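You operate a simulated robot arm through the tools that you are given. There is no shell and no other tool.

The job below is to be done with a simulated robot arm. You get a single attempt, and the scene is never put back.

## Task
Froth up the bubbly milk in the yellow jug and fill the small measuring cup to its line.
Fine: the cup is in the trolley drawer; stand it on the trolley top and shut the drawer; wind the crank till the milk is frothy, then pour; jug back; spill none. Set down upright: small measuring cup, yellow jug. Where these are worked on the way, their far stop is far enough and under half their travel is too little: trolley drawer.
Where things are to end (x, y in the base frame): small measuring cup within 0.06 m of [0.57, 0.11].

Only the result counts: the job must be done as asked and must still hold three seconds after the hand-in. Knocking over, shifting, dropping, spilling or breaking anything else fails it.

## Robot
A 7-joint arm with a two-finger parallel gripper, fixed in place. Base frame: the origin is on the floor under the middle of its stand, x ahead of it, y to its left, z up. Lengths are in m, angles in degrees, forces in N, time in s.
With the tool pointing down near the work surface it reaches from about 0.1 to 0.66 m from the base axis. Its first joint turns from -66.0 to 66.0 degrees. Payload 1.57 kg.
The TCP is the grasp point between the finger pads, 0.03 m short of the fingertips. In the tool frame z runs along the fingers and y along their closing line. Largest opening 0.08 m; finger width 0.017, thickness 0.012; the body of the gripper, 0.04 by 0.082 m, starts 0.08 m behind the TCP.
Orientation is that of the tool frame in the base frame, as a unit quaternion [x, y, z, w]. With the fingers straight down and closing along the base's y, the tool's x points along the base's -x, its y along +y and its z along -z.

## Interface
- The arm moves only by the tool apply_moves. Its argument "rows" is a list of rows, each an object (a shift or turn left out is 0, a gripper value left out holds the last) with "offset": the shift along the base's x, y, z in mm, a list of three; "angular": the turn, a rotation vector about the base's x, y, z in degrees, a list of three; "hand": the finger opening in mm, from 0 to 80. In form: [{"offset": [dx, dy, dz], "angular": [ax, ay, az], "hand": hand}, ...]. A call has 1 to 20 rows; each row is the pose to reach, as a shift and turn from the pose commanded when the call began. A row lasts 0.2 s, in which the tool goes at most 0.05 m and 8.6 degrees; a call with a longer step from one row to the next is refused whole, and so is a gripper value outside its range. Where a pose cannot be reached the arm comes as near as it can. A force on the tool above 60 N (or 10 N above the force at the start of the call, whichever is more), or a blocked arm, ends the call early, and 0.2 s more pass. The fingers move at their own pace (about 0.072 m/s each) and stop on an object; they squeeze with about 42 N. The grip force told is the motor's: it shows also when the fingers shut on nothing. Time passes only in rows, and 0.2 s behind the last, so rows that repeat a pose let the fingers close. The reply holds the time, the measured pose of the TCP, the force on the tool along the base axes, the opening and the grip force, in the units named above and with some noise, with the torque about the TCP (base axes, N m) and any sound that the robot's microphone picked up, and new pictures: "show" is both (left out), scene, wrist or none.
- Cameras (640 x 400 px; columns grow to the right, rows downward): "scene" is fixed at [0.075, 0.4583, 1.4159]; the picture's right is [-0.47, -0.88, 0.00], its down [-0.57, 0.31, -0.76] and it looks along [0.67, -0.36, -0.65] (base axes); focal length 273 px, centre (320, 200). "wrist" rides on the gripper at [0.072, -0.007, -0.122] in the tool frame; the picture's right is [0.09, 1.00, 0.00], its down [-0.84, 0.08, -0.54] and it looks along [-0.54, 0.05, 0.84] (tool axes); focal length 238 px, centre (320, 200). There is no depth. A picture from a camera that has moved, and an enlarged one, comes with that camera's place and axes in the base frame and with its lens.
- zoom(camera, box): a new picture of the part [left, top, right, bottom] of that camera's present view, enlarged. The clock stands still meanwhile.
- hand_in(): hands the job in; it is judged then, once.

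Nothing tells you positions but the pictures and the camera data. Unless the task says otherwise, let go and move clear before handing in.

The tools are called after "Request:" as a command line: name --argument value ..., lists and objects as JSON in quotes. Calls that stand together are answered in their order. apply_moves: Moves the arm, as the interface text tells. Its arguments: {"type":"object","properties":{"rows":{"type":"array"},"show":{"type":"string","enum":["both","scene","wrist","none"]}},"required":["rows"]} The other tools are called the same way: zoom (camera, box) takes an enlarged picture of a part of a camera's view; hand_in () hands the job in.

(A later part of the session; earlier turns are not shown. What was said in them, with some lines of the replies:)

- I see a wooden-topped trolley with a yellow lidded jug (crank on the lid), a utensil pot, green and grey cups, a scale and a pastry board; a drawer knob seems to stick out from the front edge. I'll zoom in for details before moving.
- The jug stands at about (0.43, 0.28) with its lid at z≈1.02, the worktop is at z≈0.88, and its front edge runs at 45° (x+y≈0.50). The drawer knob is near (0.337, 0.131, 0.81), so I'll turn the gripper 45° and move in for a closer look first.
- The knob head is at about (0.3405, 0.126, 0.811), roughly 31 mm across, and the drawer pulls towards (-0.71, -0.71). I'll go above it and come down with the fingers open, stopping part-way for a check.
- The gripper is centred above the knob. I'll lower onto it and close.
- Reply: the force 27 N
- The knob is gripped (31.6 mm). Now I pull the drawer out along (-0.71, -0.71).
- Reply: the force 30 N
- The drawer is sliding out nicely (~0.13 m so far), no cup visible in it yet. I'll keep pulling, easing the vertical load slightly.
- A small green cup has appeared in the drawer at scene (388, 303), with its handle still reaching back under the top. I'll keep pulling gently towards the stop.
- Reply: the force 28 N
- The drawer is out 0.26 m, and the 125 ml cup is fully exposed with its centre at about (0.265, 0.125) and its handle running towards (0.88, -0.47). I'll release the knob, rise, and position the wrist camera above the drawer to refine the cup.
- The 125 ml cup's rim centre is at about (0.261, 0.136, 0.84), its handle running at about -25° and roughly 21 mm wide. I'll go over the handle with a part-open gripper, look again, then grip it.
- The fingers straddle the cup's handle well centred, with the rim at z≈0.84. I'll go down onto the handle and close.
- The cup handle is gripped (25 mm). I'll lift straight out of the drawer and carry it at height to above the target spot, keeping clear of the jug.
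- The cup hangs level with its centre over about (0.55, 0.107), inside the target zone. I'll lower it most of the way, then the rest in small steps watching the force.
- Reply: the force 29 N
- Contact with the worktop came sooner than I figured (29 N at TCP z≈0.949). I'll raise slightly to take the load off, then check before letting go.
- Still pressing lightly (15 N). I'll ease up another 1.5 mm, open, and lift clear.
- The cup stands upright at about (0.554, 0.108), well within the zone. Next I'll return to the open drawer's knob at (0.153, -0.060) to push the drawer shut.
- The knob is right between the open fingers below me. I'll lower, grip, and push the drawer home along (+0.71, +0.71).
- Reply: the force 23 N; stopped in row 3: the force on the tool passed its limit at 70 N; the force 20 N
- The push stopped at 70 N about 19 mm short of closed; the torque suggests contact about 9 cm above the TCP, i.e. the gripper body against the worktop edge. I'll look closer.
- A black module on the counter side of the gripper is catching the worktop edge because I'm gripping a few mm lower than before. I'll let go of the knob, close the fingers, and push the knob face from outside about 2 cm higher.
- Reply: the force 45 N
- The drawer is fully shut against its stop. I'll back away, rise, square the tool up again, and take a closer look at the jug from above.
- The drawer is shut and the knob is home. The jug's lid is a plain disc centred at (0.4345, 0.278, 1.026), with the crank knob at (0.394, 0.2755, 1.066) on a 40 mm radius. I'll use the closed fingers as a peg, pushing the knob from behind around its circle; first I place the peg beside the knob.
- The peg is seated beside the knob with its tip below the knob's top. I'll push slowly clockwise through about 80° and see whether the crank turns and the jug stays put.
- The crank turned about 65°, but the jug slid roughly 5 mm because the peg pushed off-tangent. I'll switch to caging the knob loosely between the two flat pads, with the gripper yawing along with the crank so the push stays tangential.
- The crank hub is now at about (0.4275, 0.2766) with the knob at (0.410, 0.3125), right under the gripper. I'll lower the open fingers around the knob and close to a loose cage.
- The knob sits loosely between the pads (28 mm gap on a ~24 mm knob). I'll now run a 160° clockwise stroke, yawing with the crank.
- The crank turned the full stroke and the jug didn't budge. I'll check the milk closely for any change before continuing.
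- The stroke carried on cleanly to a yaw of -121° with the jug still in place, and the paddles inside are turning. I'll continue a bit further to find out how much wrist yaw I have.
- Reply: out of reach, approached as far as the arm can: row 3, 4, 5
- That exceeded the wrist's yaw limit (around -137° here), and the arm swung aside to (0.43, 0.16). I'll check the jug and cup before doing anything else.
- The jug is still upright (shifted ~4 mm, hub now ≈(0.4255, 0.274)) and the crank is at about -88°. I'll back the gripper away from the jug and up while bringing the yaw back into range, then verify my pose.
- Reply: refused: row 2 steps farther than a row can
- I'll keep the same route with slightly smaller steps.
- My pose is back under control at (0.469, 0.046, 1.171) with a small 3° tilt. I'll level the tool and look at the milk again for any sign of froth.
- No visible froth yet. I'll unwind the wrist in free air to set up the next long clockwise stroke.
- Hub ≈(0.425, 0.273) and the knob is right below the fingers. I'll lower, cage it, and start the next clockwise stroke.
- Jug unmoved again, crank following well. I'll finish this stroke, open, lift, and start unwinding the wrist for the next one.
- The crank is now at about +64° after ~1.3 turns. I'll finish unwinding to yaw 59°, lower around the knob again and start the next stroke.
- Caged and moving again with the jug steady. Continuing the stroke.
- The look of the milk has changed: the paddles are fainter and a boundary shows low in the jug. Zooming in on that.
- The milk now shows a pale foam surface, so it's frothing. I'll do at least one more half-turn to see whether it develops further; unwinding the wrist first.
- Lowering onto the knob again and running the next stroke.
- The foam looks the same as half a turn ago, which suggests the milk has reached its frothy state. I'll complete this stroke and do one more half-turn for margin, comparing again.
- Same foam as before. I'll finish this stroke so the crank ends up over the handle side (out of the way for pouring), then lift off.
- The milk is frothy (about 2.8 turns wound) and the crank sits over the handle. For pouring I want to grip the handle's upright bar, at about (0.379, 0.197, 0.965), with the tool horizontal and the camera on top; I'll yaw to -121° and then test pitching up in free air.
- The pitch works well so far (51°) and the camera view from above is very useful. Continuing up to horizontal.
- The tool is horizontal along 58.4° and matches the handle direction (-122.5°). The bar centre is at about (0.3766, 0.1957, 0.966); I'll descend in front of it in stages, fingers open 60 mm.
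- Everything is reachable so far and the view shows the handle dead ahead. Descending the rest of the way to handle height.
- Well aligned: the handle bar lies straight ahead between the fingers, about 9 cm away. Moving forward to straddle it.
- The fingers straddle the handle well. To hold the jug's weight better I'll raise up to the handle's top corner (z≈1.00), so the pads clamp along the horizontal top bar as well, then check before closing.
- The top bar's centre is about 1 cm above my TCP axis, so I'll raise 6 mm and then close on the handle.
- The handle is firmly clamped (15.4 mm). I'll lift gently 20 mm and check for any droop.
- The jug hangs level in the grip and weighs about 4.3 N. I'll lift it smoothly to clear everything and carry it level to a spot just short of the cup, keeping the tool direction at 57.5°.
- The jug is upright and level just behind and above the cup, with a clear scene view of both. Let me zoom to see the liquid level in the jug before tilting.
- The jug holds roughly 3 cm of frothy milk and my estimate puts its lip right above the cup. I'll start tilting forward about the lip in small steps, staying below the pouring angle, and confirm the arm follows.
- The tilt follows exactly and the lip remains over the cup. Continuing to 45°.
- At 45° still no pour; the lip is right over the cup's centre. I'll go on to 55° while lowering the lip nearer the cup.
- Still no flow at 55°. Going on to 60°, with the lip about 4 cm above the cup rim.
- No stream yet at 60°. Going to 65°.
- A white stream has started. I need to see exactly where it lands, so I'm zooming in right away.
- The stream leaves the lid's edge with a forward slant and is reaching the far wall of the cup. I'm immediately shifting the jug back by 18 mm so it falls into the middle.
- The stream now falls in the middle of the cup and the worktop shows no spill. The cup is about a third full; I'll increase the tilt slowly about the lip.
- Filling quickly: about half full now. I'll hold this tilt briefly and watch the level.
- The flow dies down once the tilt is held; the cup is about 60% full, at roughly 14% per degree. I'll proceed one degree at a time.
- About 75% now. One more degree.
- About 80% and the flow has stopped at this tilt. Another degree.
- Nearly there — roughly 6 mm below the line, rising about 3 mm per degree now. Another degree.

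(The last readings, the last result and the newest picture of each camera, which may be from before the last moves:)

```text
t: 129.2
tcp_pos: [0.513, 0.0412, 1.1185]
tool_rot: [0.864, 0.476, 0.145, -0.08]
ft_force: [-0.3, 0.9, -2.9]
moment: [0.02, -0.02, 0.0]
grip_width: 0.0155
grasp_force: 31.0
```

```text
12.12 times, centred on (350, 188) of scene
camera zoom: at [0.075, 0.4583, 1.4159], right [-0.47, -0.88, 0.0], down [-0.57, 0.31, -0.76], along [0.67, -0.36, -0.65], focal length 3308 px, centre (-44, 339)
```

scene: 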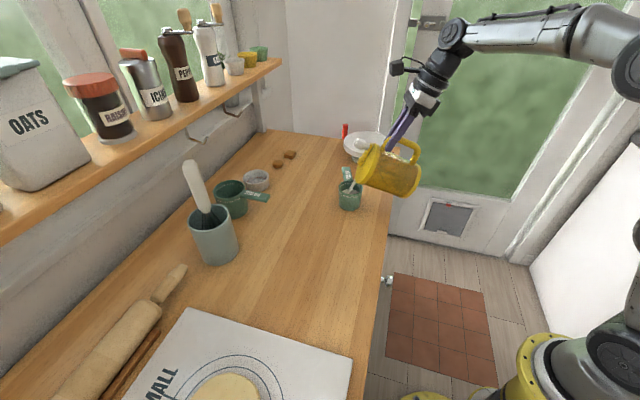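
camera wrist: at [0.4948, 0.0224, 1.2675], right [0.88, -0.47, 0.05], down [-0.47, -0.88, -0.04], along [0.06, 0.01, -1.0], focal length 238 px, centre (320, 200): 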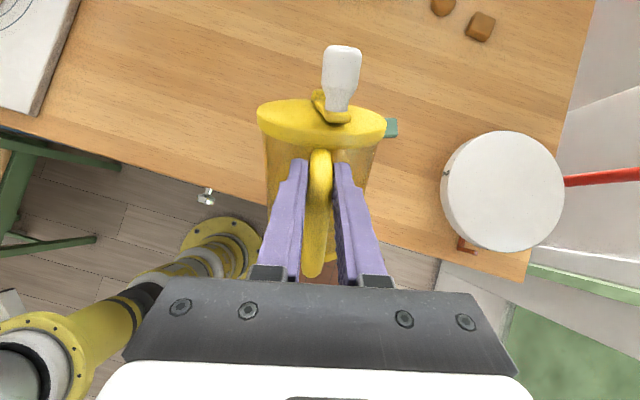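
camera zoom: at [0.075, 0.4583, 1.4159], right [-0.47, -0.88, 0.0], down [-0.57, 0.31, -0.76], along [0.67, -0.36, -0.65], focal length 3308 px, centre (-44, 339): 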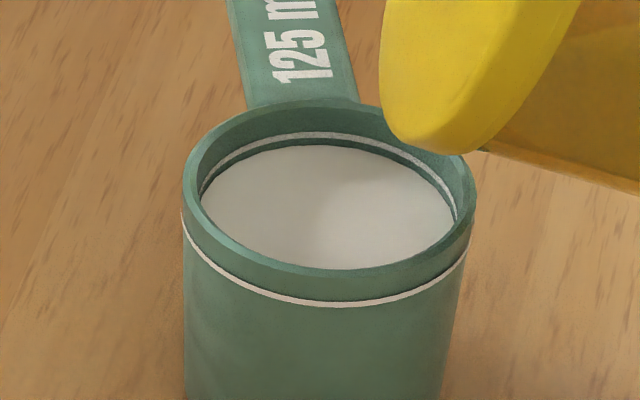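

The surface is just below the line now (about 10 px in this zoom). One last small increment of 0.8°.

Request:
apply_moves --rows '[{"offset": [1.0, 1.5, 1.0], "angular": [-0.676, 0.427, 0]}, {"offset": [1.0, 1.5, 1.0], "angular": [-0.676, 0.427, 0]}, {"offset": [1.0, 1.5, 1.0], "angular": [-0.676, 0.427, 0]}]' --show "none"

Request:
zoom --camera "scene" --box '[335, 172, 365, 205]'

```text
t: 130.0
tcp_pos: [0.514, 0.042, 1.1202]
tool_rot: [0.865, 0.477, 0.139, -0.078]
ft_force: [-0.2, -0.2, -2.9]
moment: [0.02, -0.01, -0.01]
grip_width: 0.0155
grasp_force: 31.3
```

```text
12.12 times, centred on (350, 188) of scene
camera zoom: at [0.075, 0.4583, 1.4159], right [-0.47, -0.88, 0.0], down [-0.57, 0.31, -0.76], along [0.67, -0.36, -0.65], focal length 3308 px, centre (-44, 339)
```

zoom: 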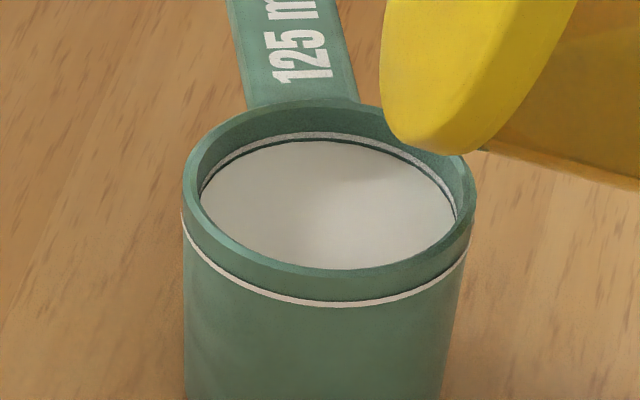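

Only a sliver of wall shows below the line. One more 0.7°.

Request:
apply_moves --rows '[{"offset": [0.8, 1.3, 0.8], "angular": [-0.59, 0.374, 0]}, {"offset": [0.8, 1.3, 0.8], "angular": [-0.59, 0.374, 0]}, {"offset": [0.8, 1.3, 0.8], "angular": [-0.59, 0.374, 0]}]' --show "none"

Request:
zoom --camera "scene" --box '[335, 172, 365, 205]'

```text
t: 130.8
tcp_pos: [0.5139, 0.0441, 1.1202]
tool_rot: [0.866, 0.477, 0.134, -0.074]
ft_force: [-0.3, -0.9, -4.5]
moment: [0.04, -0.05, -0.01]
grip_width: 0.0157
grasp_force: 31.2
```

```text
12.12 times, centred on (350, 188) of scene
camera zoom: at [0.075, 0.4583, 1.4159], right [-0.47, -0.88, 0.0], down [-0.57, 0.31, -0.76], along [0.67, -0.36, -0.65], focal length 3308 px, centre (-44, 339)
```

zoom: 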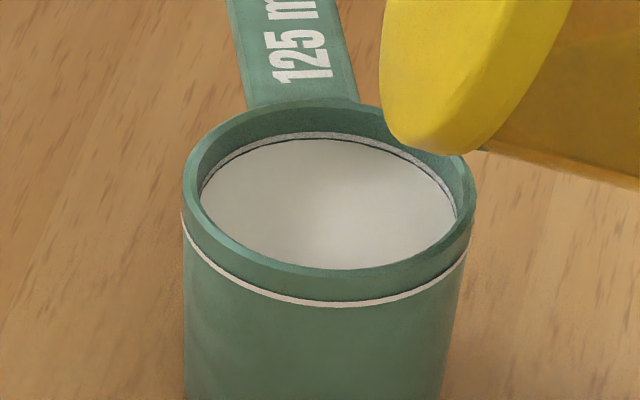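

The milk touches the line's lower edge. A final 0.6° to bring it level with the line.

Request:
apply_moves --rows '[{"offset": [0.7, 1.1, 0.7], "angular": [-0.507, 0.32, 0]}, {"offset": [0.7, 1.1, 0.7], "angular": [-0.507, 0.32, 0]}, {"offset": [0.7, 1.1, 0.7], "angular": [-0.507, 0.32, 0]}]' --show "none"

Request:
zoom --camera "scene" --box '[335, 172, 365, 205]'

Request:
zoom --camera "scene" --box '[342, 176, 360, 194]'

```text
t: 131.6
tcp_pos: [0.5155, 0.0447, 1.1214]
tool_rot: [0.866, 0.477, 0.129, -0.071]
ft_force: [0.5, 0.0, -3.3]
moment: [0.0, -0.02, -0.01]
grip_width: 0.0157
grasp_force: 30.9
```

```text
12.12 times, centred on (350, 188) of scene
camera zoom: at [0.075, 0.4583, 1.4159], right [-0.47, -0.88, 0.0], down [-0.57, 0.31, -0.76], along [0.67, -0.36, -0.65], focal length 3308 px, centre (-44, 339)
```

zoom: 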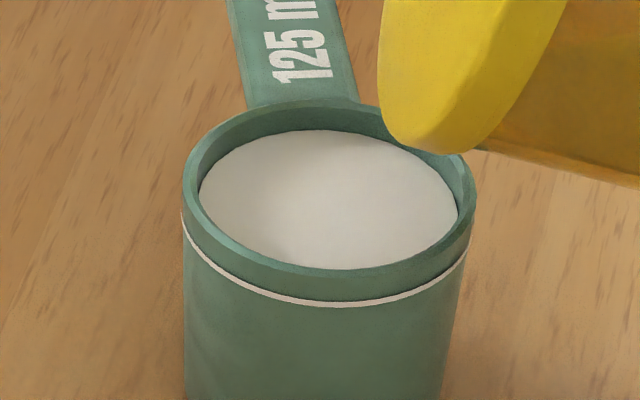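

```text
16.00 times, centred on (351, 185) of scene
camera zoom: at [0.075, 0.4583, 1.4159], right [-0.47, -0.88, 0.0], down [-0.57, 0.31, -0.76], along [0.67, -0.36, -0.65], focal length 4366 px, centre (-176, 440)
```

zoom: 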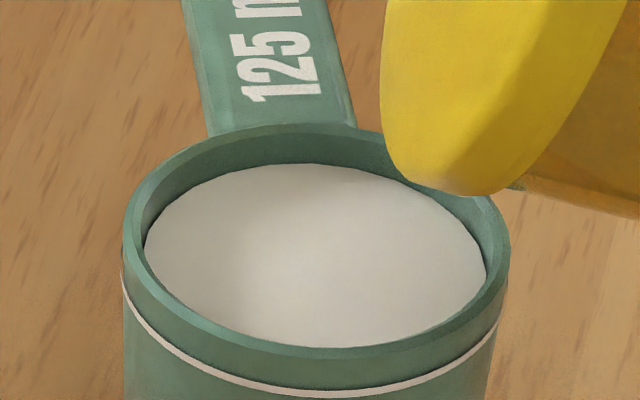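

The milk is now right at the line. I'll tilt the jug back upright smoothly, rising as I go so its base clears the cup.

Request:
apply_moves --rows '[{"offset": [-6.0, -9.4, 4], "angular": [4.22, -2.67, 0]}, {"offset": [-11.6, -18.4, 10], "angular": [8.45, -5.34, 0]}, {"offset": [-17.0, -26.8, 17], "angular": [12.7, -8.0, 0]}, {"offset": [-21.9, -34.7, 25], "angular": [16.9, -10.7, 0]}, {"offset": [-26.4, -41.8, 33], "angular": [21.1, -13.35, 0]}, {"offset": [-30.5, -48.2, 41], "angular": [25.35, -16.0, 0]}, {"offset": [-34.1, -53.9, 49], "angular": [29.6, -18.7, 0]}, {"offset": [-37.2, -58.7, 56], "angular": [33.8, -21.4, 0]}, {"offset": [-39.7, -62.7, 62], "angular": [38.0, -24.0, 0]}, {"offset": [-41.7, -65.9, 67], "angular": [42.25, -26.7, 0]}, {"offset": [-43.1, -68.1, 71], "angular": [46.5, -29.4, 0]}, {"offset": [-43.9, -69.4, 74], "angular": [50.7, -32.0, 0]}, {"offset": [-44.2, -69.8, 76], "angular": [54.9, -34.7, 0]}, {"offset": [-44.0, -69.6, 78], "angular": [59.15, -37.4, 0]}, {"offset": [-43.4, -68.5, 79], "angular": [61.7, -39.0, 0]}, {"offset": [-43.4, -68.5, 79], "angular": [61.7, -39.0, 0]}]'

Request:
zoom --camera "scene" --box '[310, 90, 450, 220]'

Request:
zoom --camera "scene" --box '[335, 172, 365, 205]'

```text
t: 135.0
tcp_pos: [0.4716, -0.0241, 1.2017]
tool_rot: [0.619, 0.341, 0.62, -0.341]
ft_force: [0.1, -0.3, -3.4]
moment: [-0.27, 0.15, -0.03]
grip_width: 0.0155
grasp_force: 31.1
camera wrist: at [0.4024, -0.1229, 1.272], right [0.84, -0.53, 0.09], down [-0.22, -0.5, -0.84], along [0.49, 0.68, -0.54], focal length 238 px, centre (320, 200)
```

scene: 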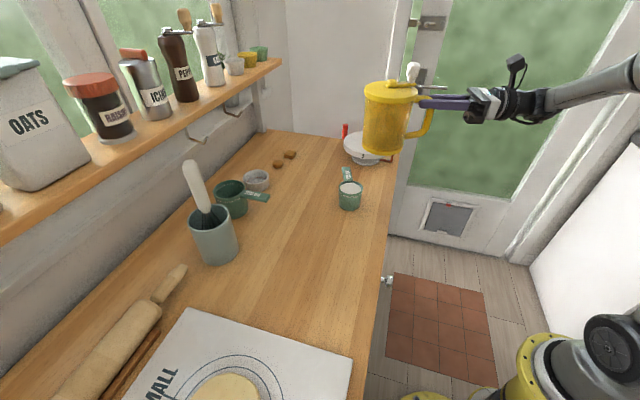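
wrist: 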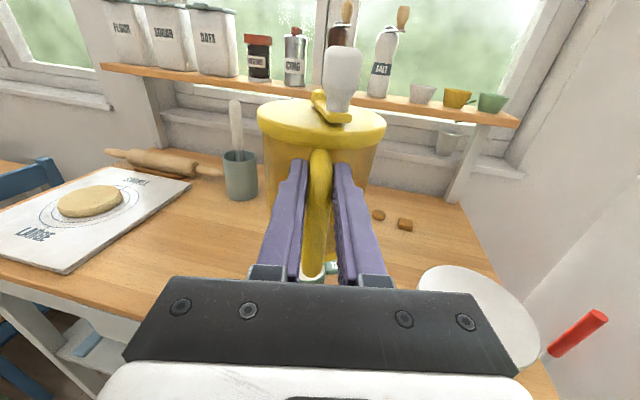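

```text
3.08 times, centred on (380, 155) of scene
camera zoom: at [0.075, 0.4583, 1.4159], right [-0.47, -0.88, 0.0], down [-0.57, 0.31, -0.76], along [0.67, -0.36, -0.65], focal length 840 px, centre (135, 338)
```

zoom: 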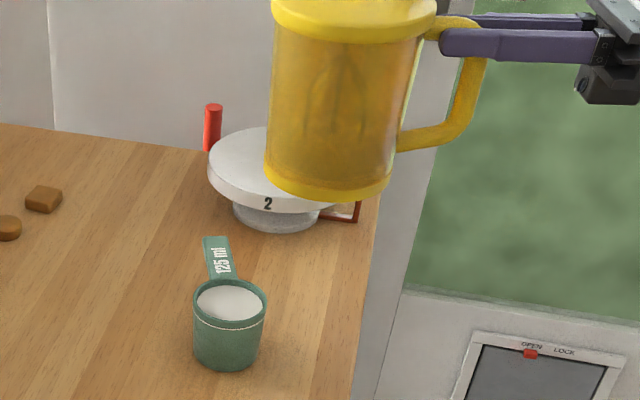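

```text
12.12 times, centred on (350, 188) of scene
camera zoom: at [0.075, 0.4583, 1.4159], right [-0.47, -0.88, 0.0], down [-0.57, 0.31, -0.76], along [0.67, -0.36, -0.65], focal length 3308 px, centre (-44, 339)
```

zoom: 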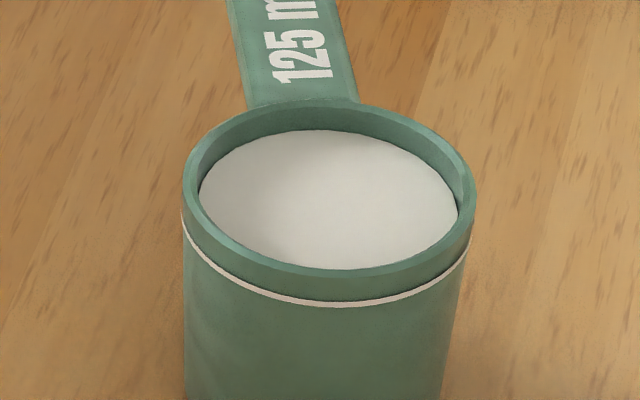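

The cup is filled to its line and nothing was spilled. Now I carry the jug back level to its original spot (centre about (0.4345, 0.278)).

Request:
apply_moves --rows '[{"offset": [-3, 8, -2]}, {"offset": [-10, 26, -8]}, {"offset": [-17, 45, -14]}, {"offset": [-24, 64, -20]}, {"offset": [-31, 83, -26]}, {"offset": [-38, 102, -32]}, {"offset": [-45, 121, -38]}, {"offset": [-52, 140, -44]}, {"offset": [-59, 159, -50]}, {"offset": [-66, 178, -56]}, {"offset": [-73, 197, -62]}, {"offset": [-80, 214, -68]}, {"offset": [-85.4, 226.6, -75]}, {"offset": [-85.4, 226.6, -95]}, {"offset": [-85.4, 226.6, -120]}, {"offset": [-85.4, 226.6, -145]}, {"offset": [-85.4, 226.6, -165]}, {"offset": [-85.4, 226.6, -174]}, {"offset": [-85.4, 226.6, -174]}]'

Request:
zoom --camera "scene" --box '[280, 180, 400, 280]'

```text
t: 139.0
tcp_pos: [0.3851, 0.2039, 1.0254]
tool_rot: [0.619, 0.341, 0.62, -0.341]
ft_force: [-0.5, -0.8, -3.5]
moment: [-0.25, 0.16, 0.01]
grip_width: 0.0155
grasp_force: 31.0
camera wrist: at [0.3169, 0.104, 1.0969], right [0.84, -0.53, 0.09], down [-0.22, -0.5, -0.84], along [0.49, 0.68, -0.54], focal length 238 px, centre (320, 200)
```

scene: 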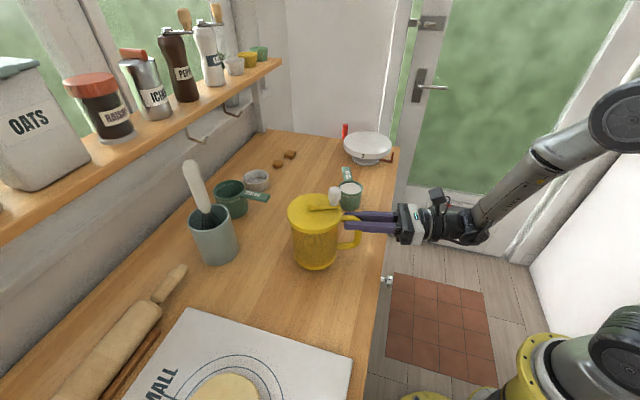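
wrist: 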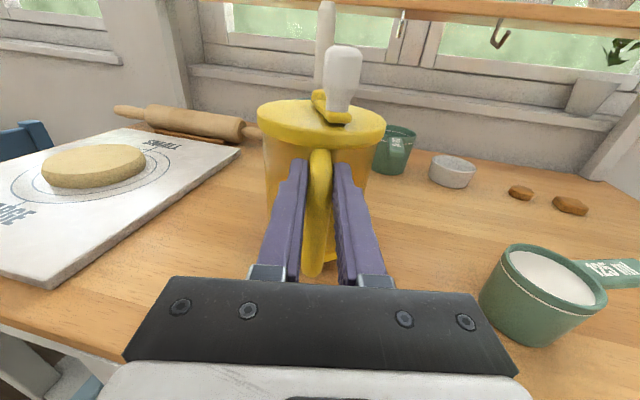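

```text
4.00 times, centred on (340, 230) of scene
camera zoom: at [0.075, 0.4583, 1.4159], right [-0.47, -0.88, 0.0], down [-0.57, 0.31, -0.76], along [0.67, -0.36, -0.65], focal length 1092 px, centre (240, 80)
```

zoom: 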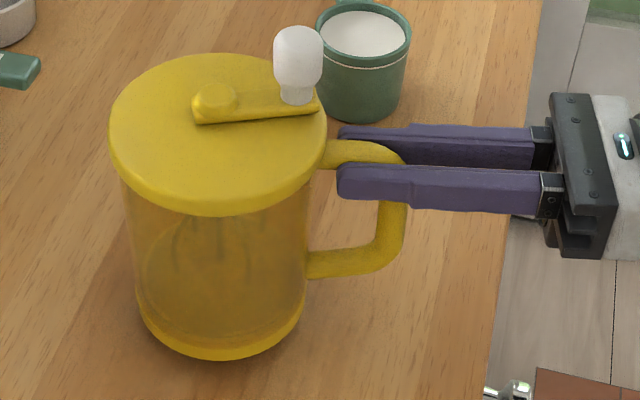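

The jug's position matches the original picture to within a couple of mm, hovering 2 cm above the worktop. Lowering it gently.

Request:
apply_moves --rows '[{"offset": [0, 0, -8]}, {"offset": [0, 0, -14]}, {"offset": [0, 0, -17]}, {"offset": [0, 0, -19]}, {"offset": [0, 0, -19]}]'

Request:
zoom --camera "scene" --box '[280, 180, 400, 280]'

```text
t: 140.2
tcp_pos: [0.3864, 0.2032, 1.0075]
tool_rot: [0.619, 0.341, 0.619, -0.341]
ft_force: [0.3, 0.2, -2.6]
moment: [-0.12, 0.13, 0.05]
grip_width: 0.0156
grasp_force: 31.3
camera wrist: at [0.3172, 0.1035, 1.0791], right [0.84, -0.53, 0.09], down [-0.22, -0.5, -0.84], along [0.49, 0.68, -0.54], focal length 238 px, centre (320, 200)
```

scene: 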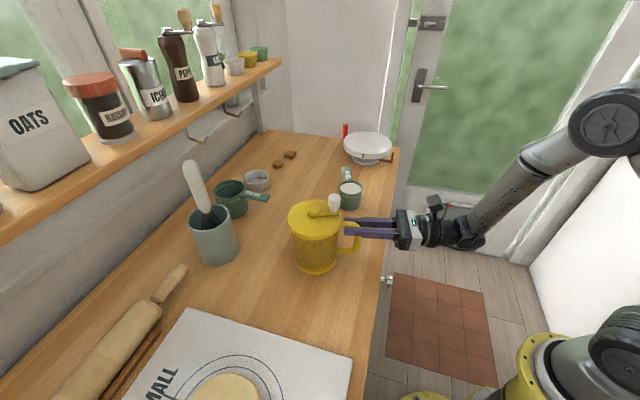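
wrist: 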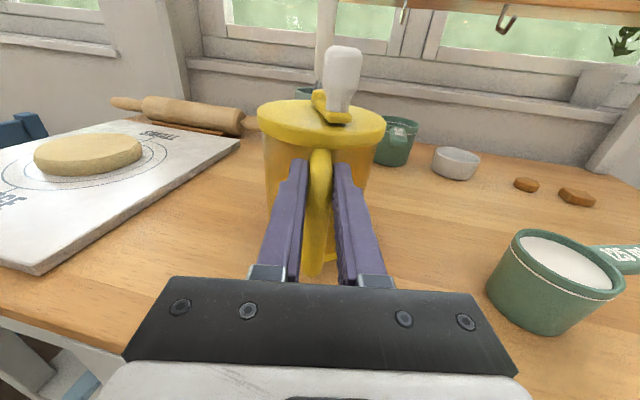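

```text
4.00 times, centred on (340, 230) of scene
camera zoom: at [0.075, 0.4583, 1.4159], right [-0.47, -0.88, 0.0], down [-0.57, 0.31, -0.76], along [0.67, -0.36, -0.65], focal length 1092 px, centre (240, 80)
```

zoom: 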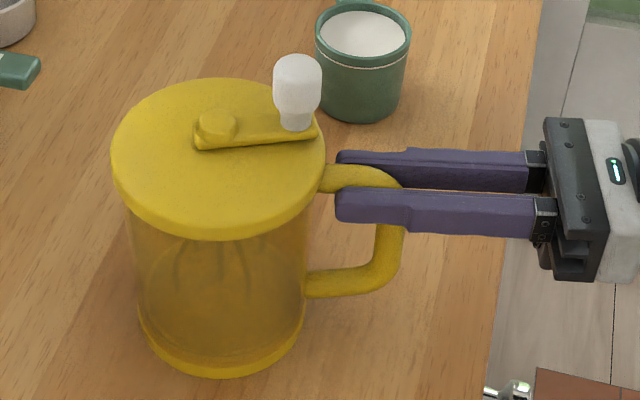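

Just about touching (the load is dropping). Another 1.5 mm.

Request:
apply_moves --rows '[{"offset": [0, 0, -0.8]}, {"offset": [0, 0, -1.5]}, {"offset": [0, 0, -1.5]}]' --show "none"

```text
t: 141.0
tcp_pos: [0.3873, 0.203, 1.0072]
tool_rot: [0.619, 0.341, 0.62, -0.341]
ft_force: [-0.5, 0.2, 1.9]
moment: [0.34, -0.16, 0.05]
grip_width: 0.0156
grasp_force: 31.6
```

The jug is resting on the worktop now. I'll relieve the slight preload, open the fingers and back straight out from the handle.

Request:
apply_moves --rows '[{"offset": [0, 0, 0.6]}, {"offset": [0, 0, 0.6], "hand": 30}, {"offset": [0, 0, 0.6], "hand": 60}, {"offset": [0, 0, 0.6], "hand": 60}, {"offset": [0, 0, 0.6], "hand": 60}]'

Request:
zoom --camera "scene" --box '[280, 180, 400, 280]'

```text
t: 142.2
tcp_pos: [0.3857, 0.202, 1.0068]
tool_rot: [0.619, 0.342, 0.619, -0.341]
ft_force: [-0.5, -0.6, 0.3]
moment: [0.0, -0.01, -0.02]
grip_width: 0.0599
grasp_force: 0.2
camera wrist: at [0.3168, 0.1032, 1.0786], right [0.84, -0.53, 0.09], down [-0.22, -0.5, -0.84], along [0.49, 0.68, -0.54], focal length 238 px, centre (320, 200)
```

scene: 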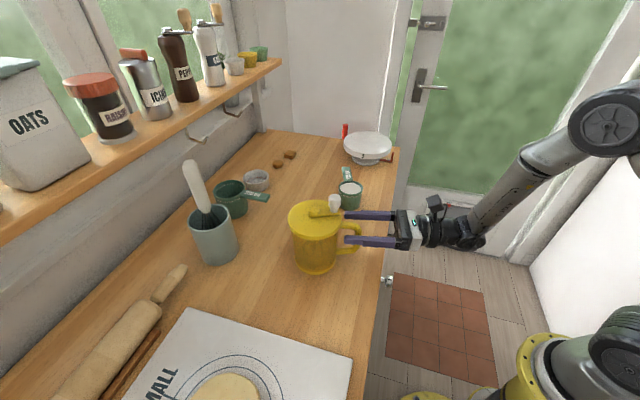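
wrist: 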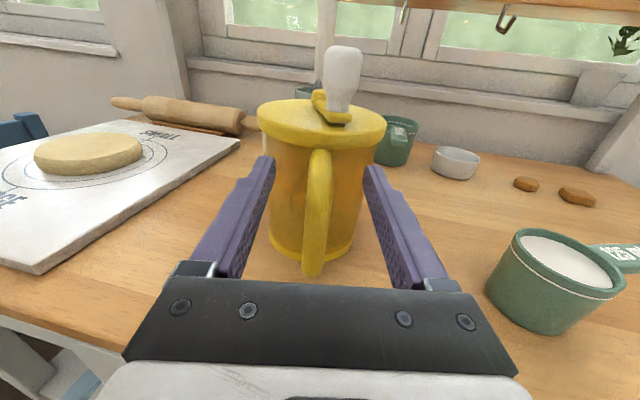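

```text
4.00 times, centred on (340, 230) of scene
camera zoom: at [0.075, 0.4583, 1.4159], right [-0.47, -0.88, 0.0], down [-0.57, 0.31, -0.76], along [0.67, -0.36, -0.65], focal length 1092 px, centre (240, 80)
```

zoom: 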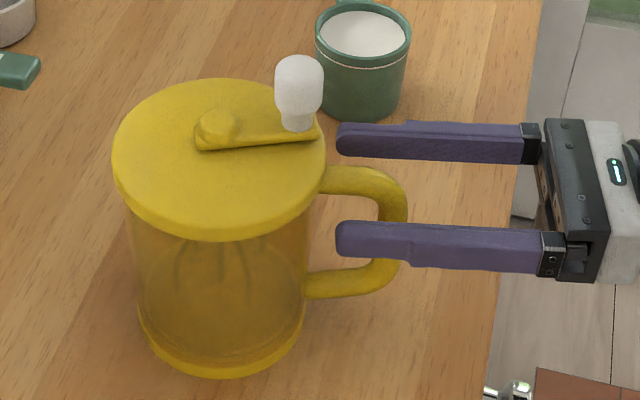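

The jug stands exactly where it started. Backing straight out and rising clear.

Request:
apply_moves --rows '[{"offset": [-11, -17, 0]}, {"offset": [-24, -38, 0]}, {"offset": [-38, -60, 0]}, {"offset": [-52, -82, 0]}, {"offset": [-60, -95, 20]}, {"offset": [-65, -103, 60]}, {"offset": [-65, -103, 105]}, {"offset": [-65, -103, 150]}, {"offset": [-65, -103, 190]}, {"offset": [-65, -103, 190]}]'

Request:
zoom --camera "scene" --box '[270, 150, 410, 290]'

Request:
zoom --camera "scene" --box '[335, 172, 365, 205]'

Request:
zoom --camera "wrist" --box '[240, 120, 560, 320]'

```text
t: 144.4
tcp_pos: [0.3193, 0.1005, 1.1958]
tool_rot: [0.619, 0.341, 0.619, -0.342]
ft_force: [0.8, 0.2, 1.2]
moment: [-0.03, -0.01, 0.02]
grip_width: 0.06
grasp_force: 0.0
camera wrist: at [0.2505, 0.0007, 1.2671], right [0.84, -0.53, 0.09], down [-0.22, -0.5, -0.84], along [0.49, 0.68, -0.54], focal length 238 px, centre (320, 200)
```

scene: 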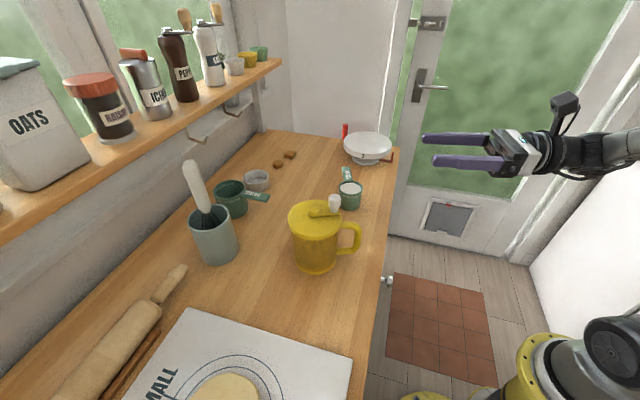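
wrist: 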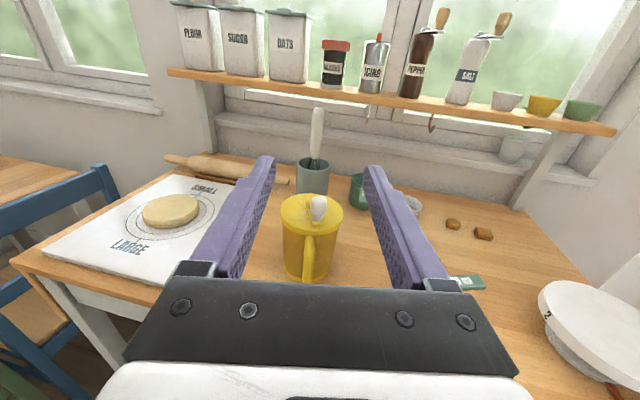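

```text
2.86 times, centred on (340, 220) of scene
camera zoom: at [0.075, 0.4583, 1.4159], right [-0.47, -0.88, 0.0], down [-0.57, 0.31, -0.76], along [0.67, -0.36, -0.65], focal length 780 px, centre (263, 143)
```

zoom: 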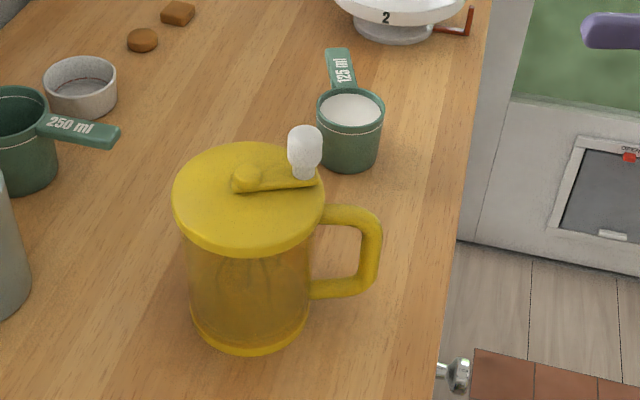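

```text
12.12 times, centred on (350, 188) of scene
camera zoom: at [0.075, 0.4583, 1.4159], right [-0.47, -0.88, 0.0], down [-0.57, 0.31, -0.76], along [0.67, -0.36, -0.65], focal length 3308 px, centre (-44, 339)
```

zoom: 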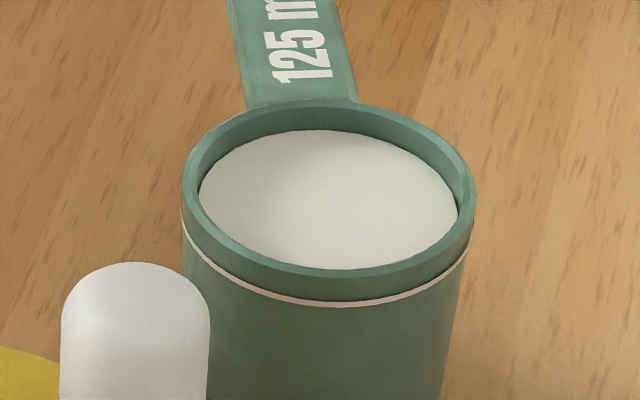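

```text
2.00 times, centred on (400, 220) of wrist
camera zoom: at [0.2505, 0.0007, 1.2671], right [0.84, -0.53, 0.09], down [-0.22, -0.5, -0.84], along [0.49, 0.68, -0.54], focal length 477 px, centre (160, 160)
```

zoom: 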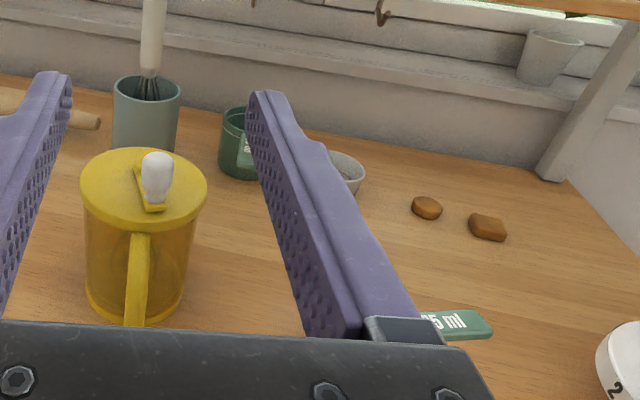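

Everything is in place: the cup stands at about (0.554, 0.107) filled to its line, the jug is upright in its original spot, the drawer is shut, the worktop is clean, and the gripper is clear. Handing in.

Request:
hand_in

```text
The job is handed in.
```

The milk is frothed and the small measuring cup is filled to its line. I've handed the job in, and no verdict came back.

- **Cup:** it stands upright on the trolley top at about (0.554, 0.107), roughly 16 mm from the target point. The milk just covers the line, perhaps a millimetre high.
- **Drawer:** I opened it about 0.26 m, took out the 125 ml cup, and pushed it fully shut against its stop. It did not go in on the first push: the gripper caught the worktop edge about 19 mm short of closed, so I pushed the knob again from higher up.
- **Froth:** I wound the crank about 2.8 turns. A pale foam surface appeared partway through and stayed the same for the last turn, so I took that as frothy.
- **Pour:** the first moments of the stream reached the far wall of the cup before I moved the jug back. I saw no milk on the worktop in any picture afterwards.
- **Jug:** the cranking shifted it about 1 cm. I set it back upright on its original spot, matching the starting picture to within a couple of millimetres.

The gripper is open and clear of everything.
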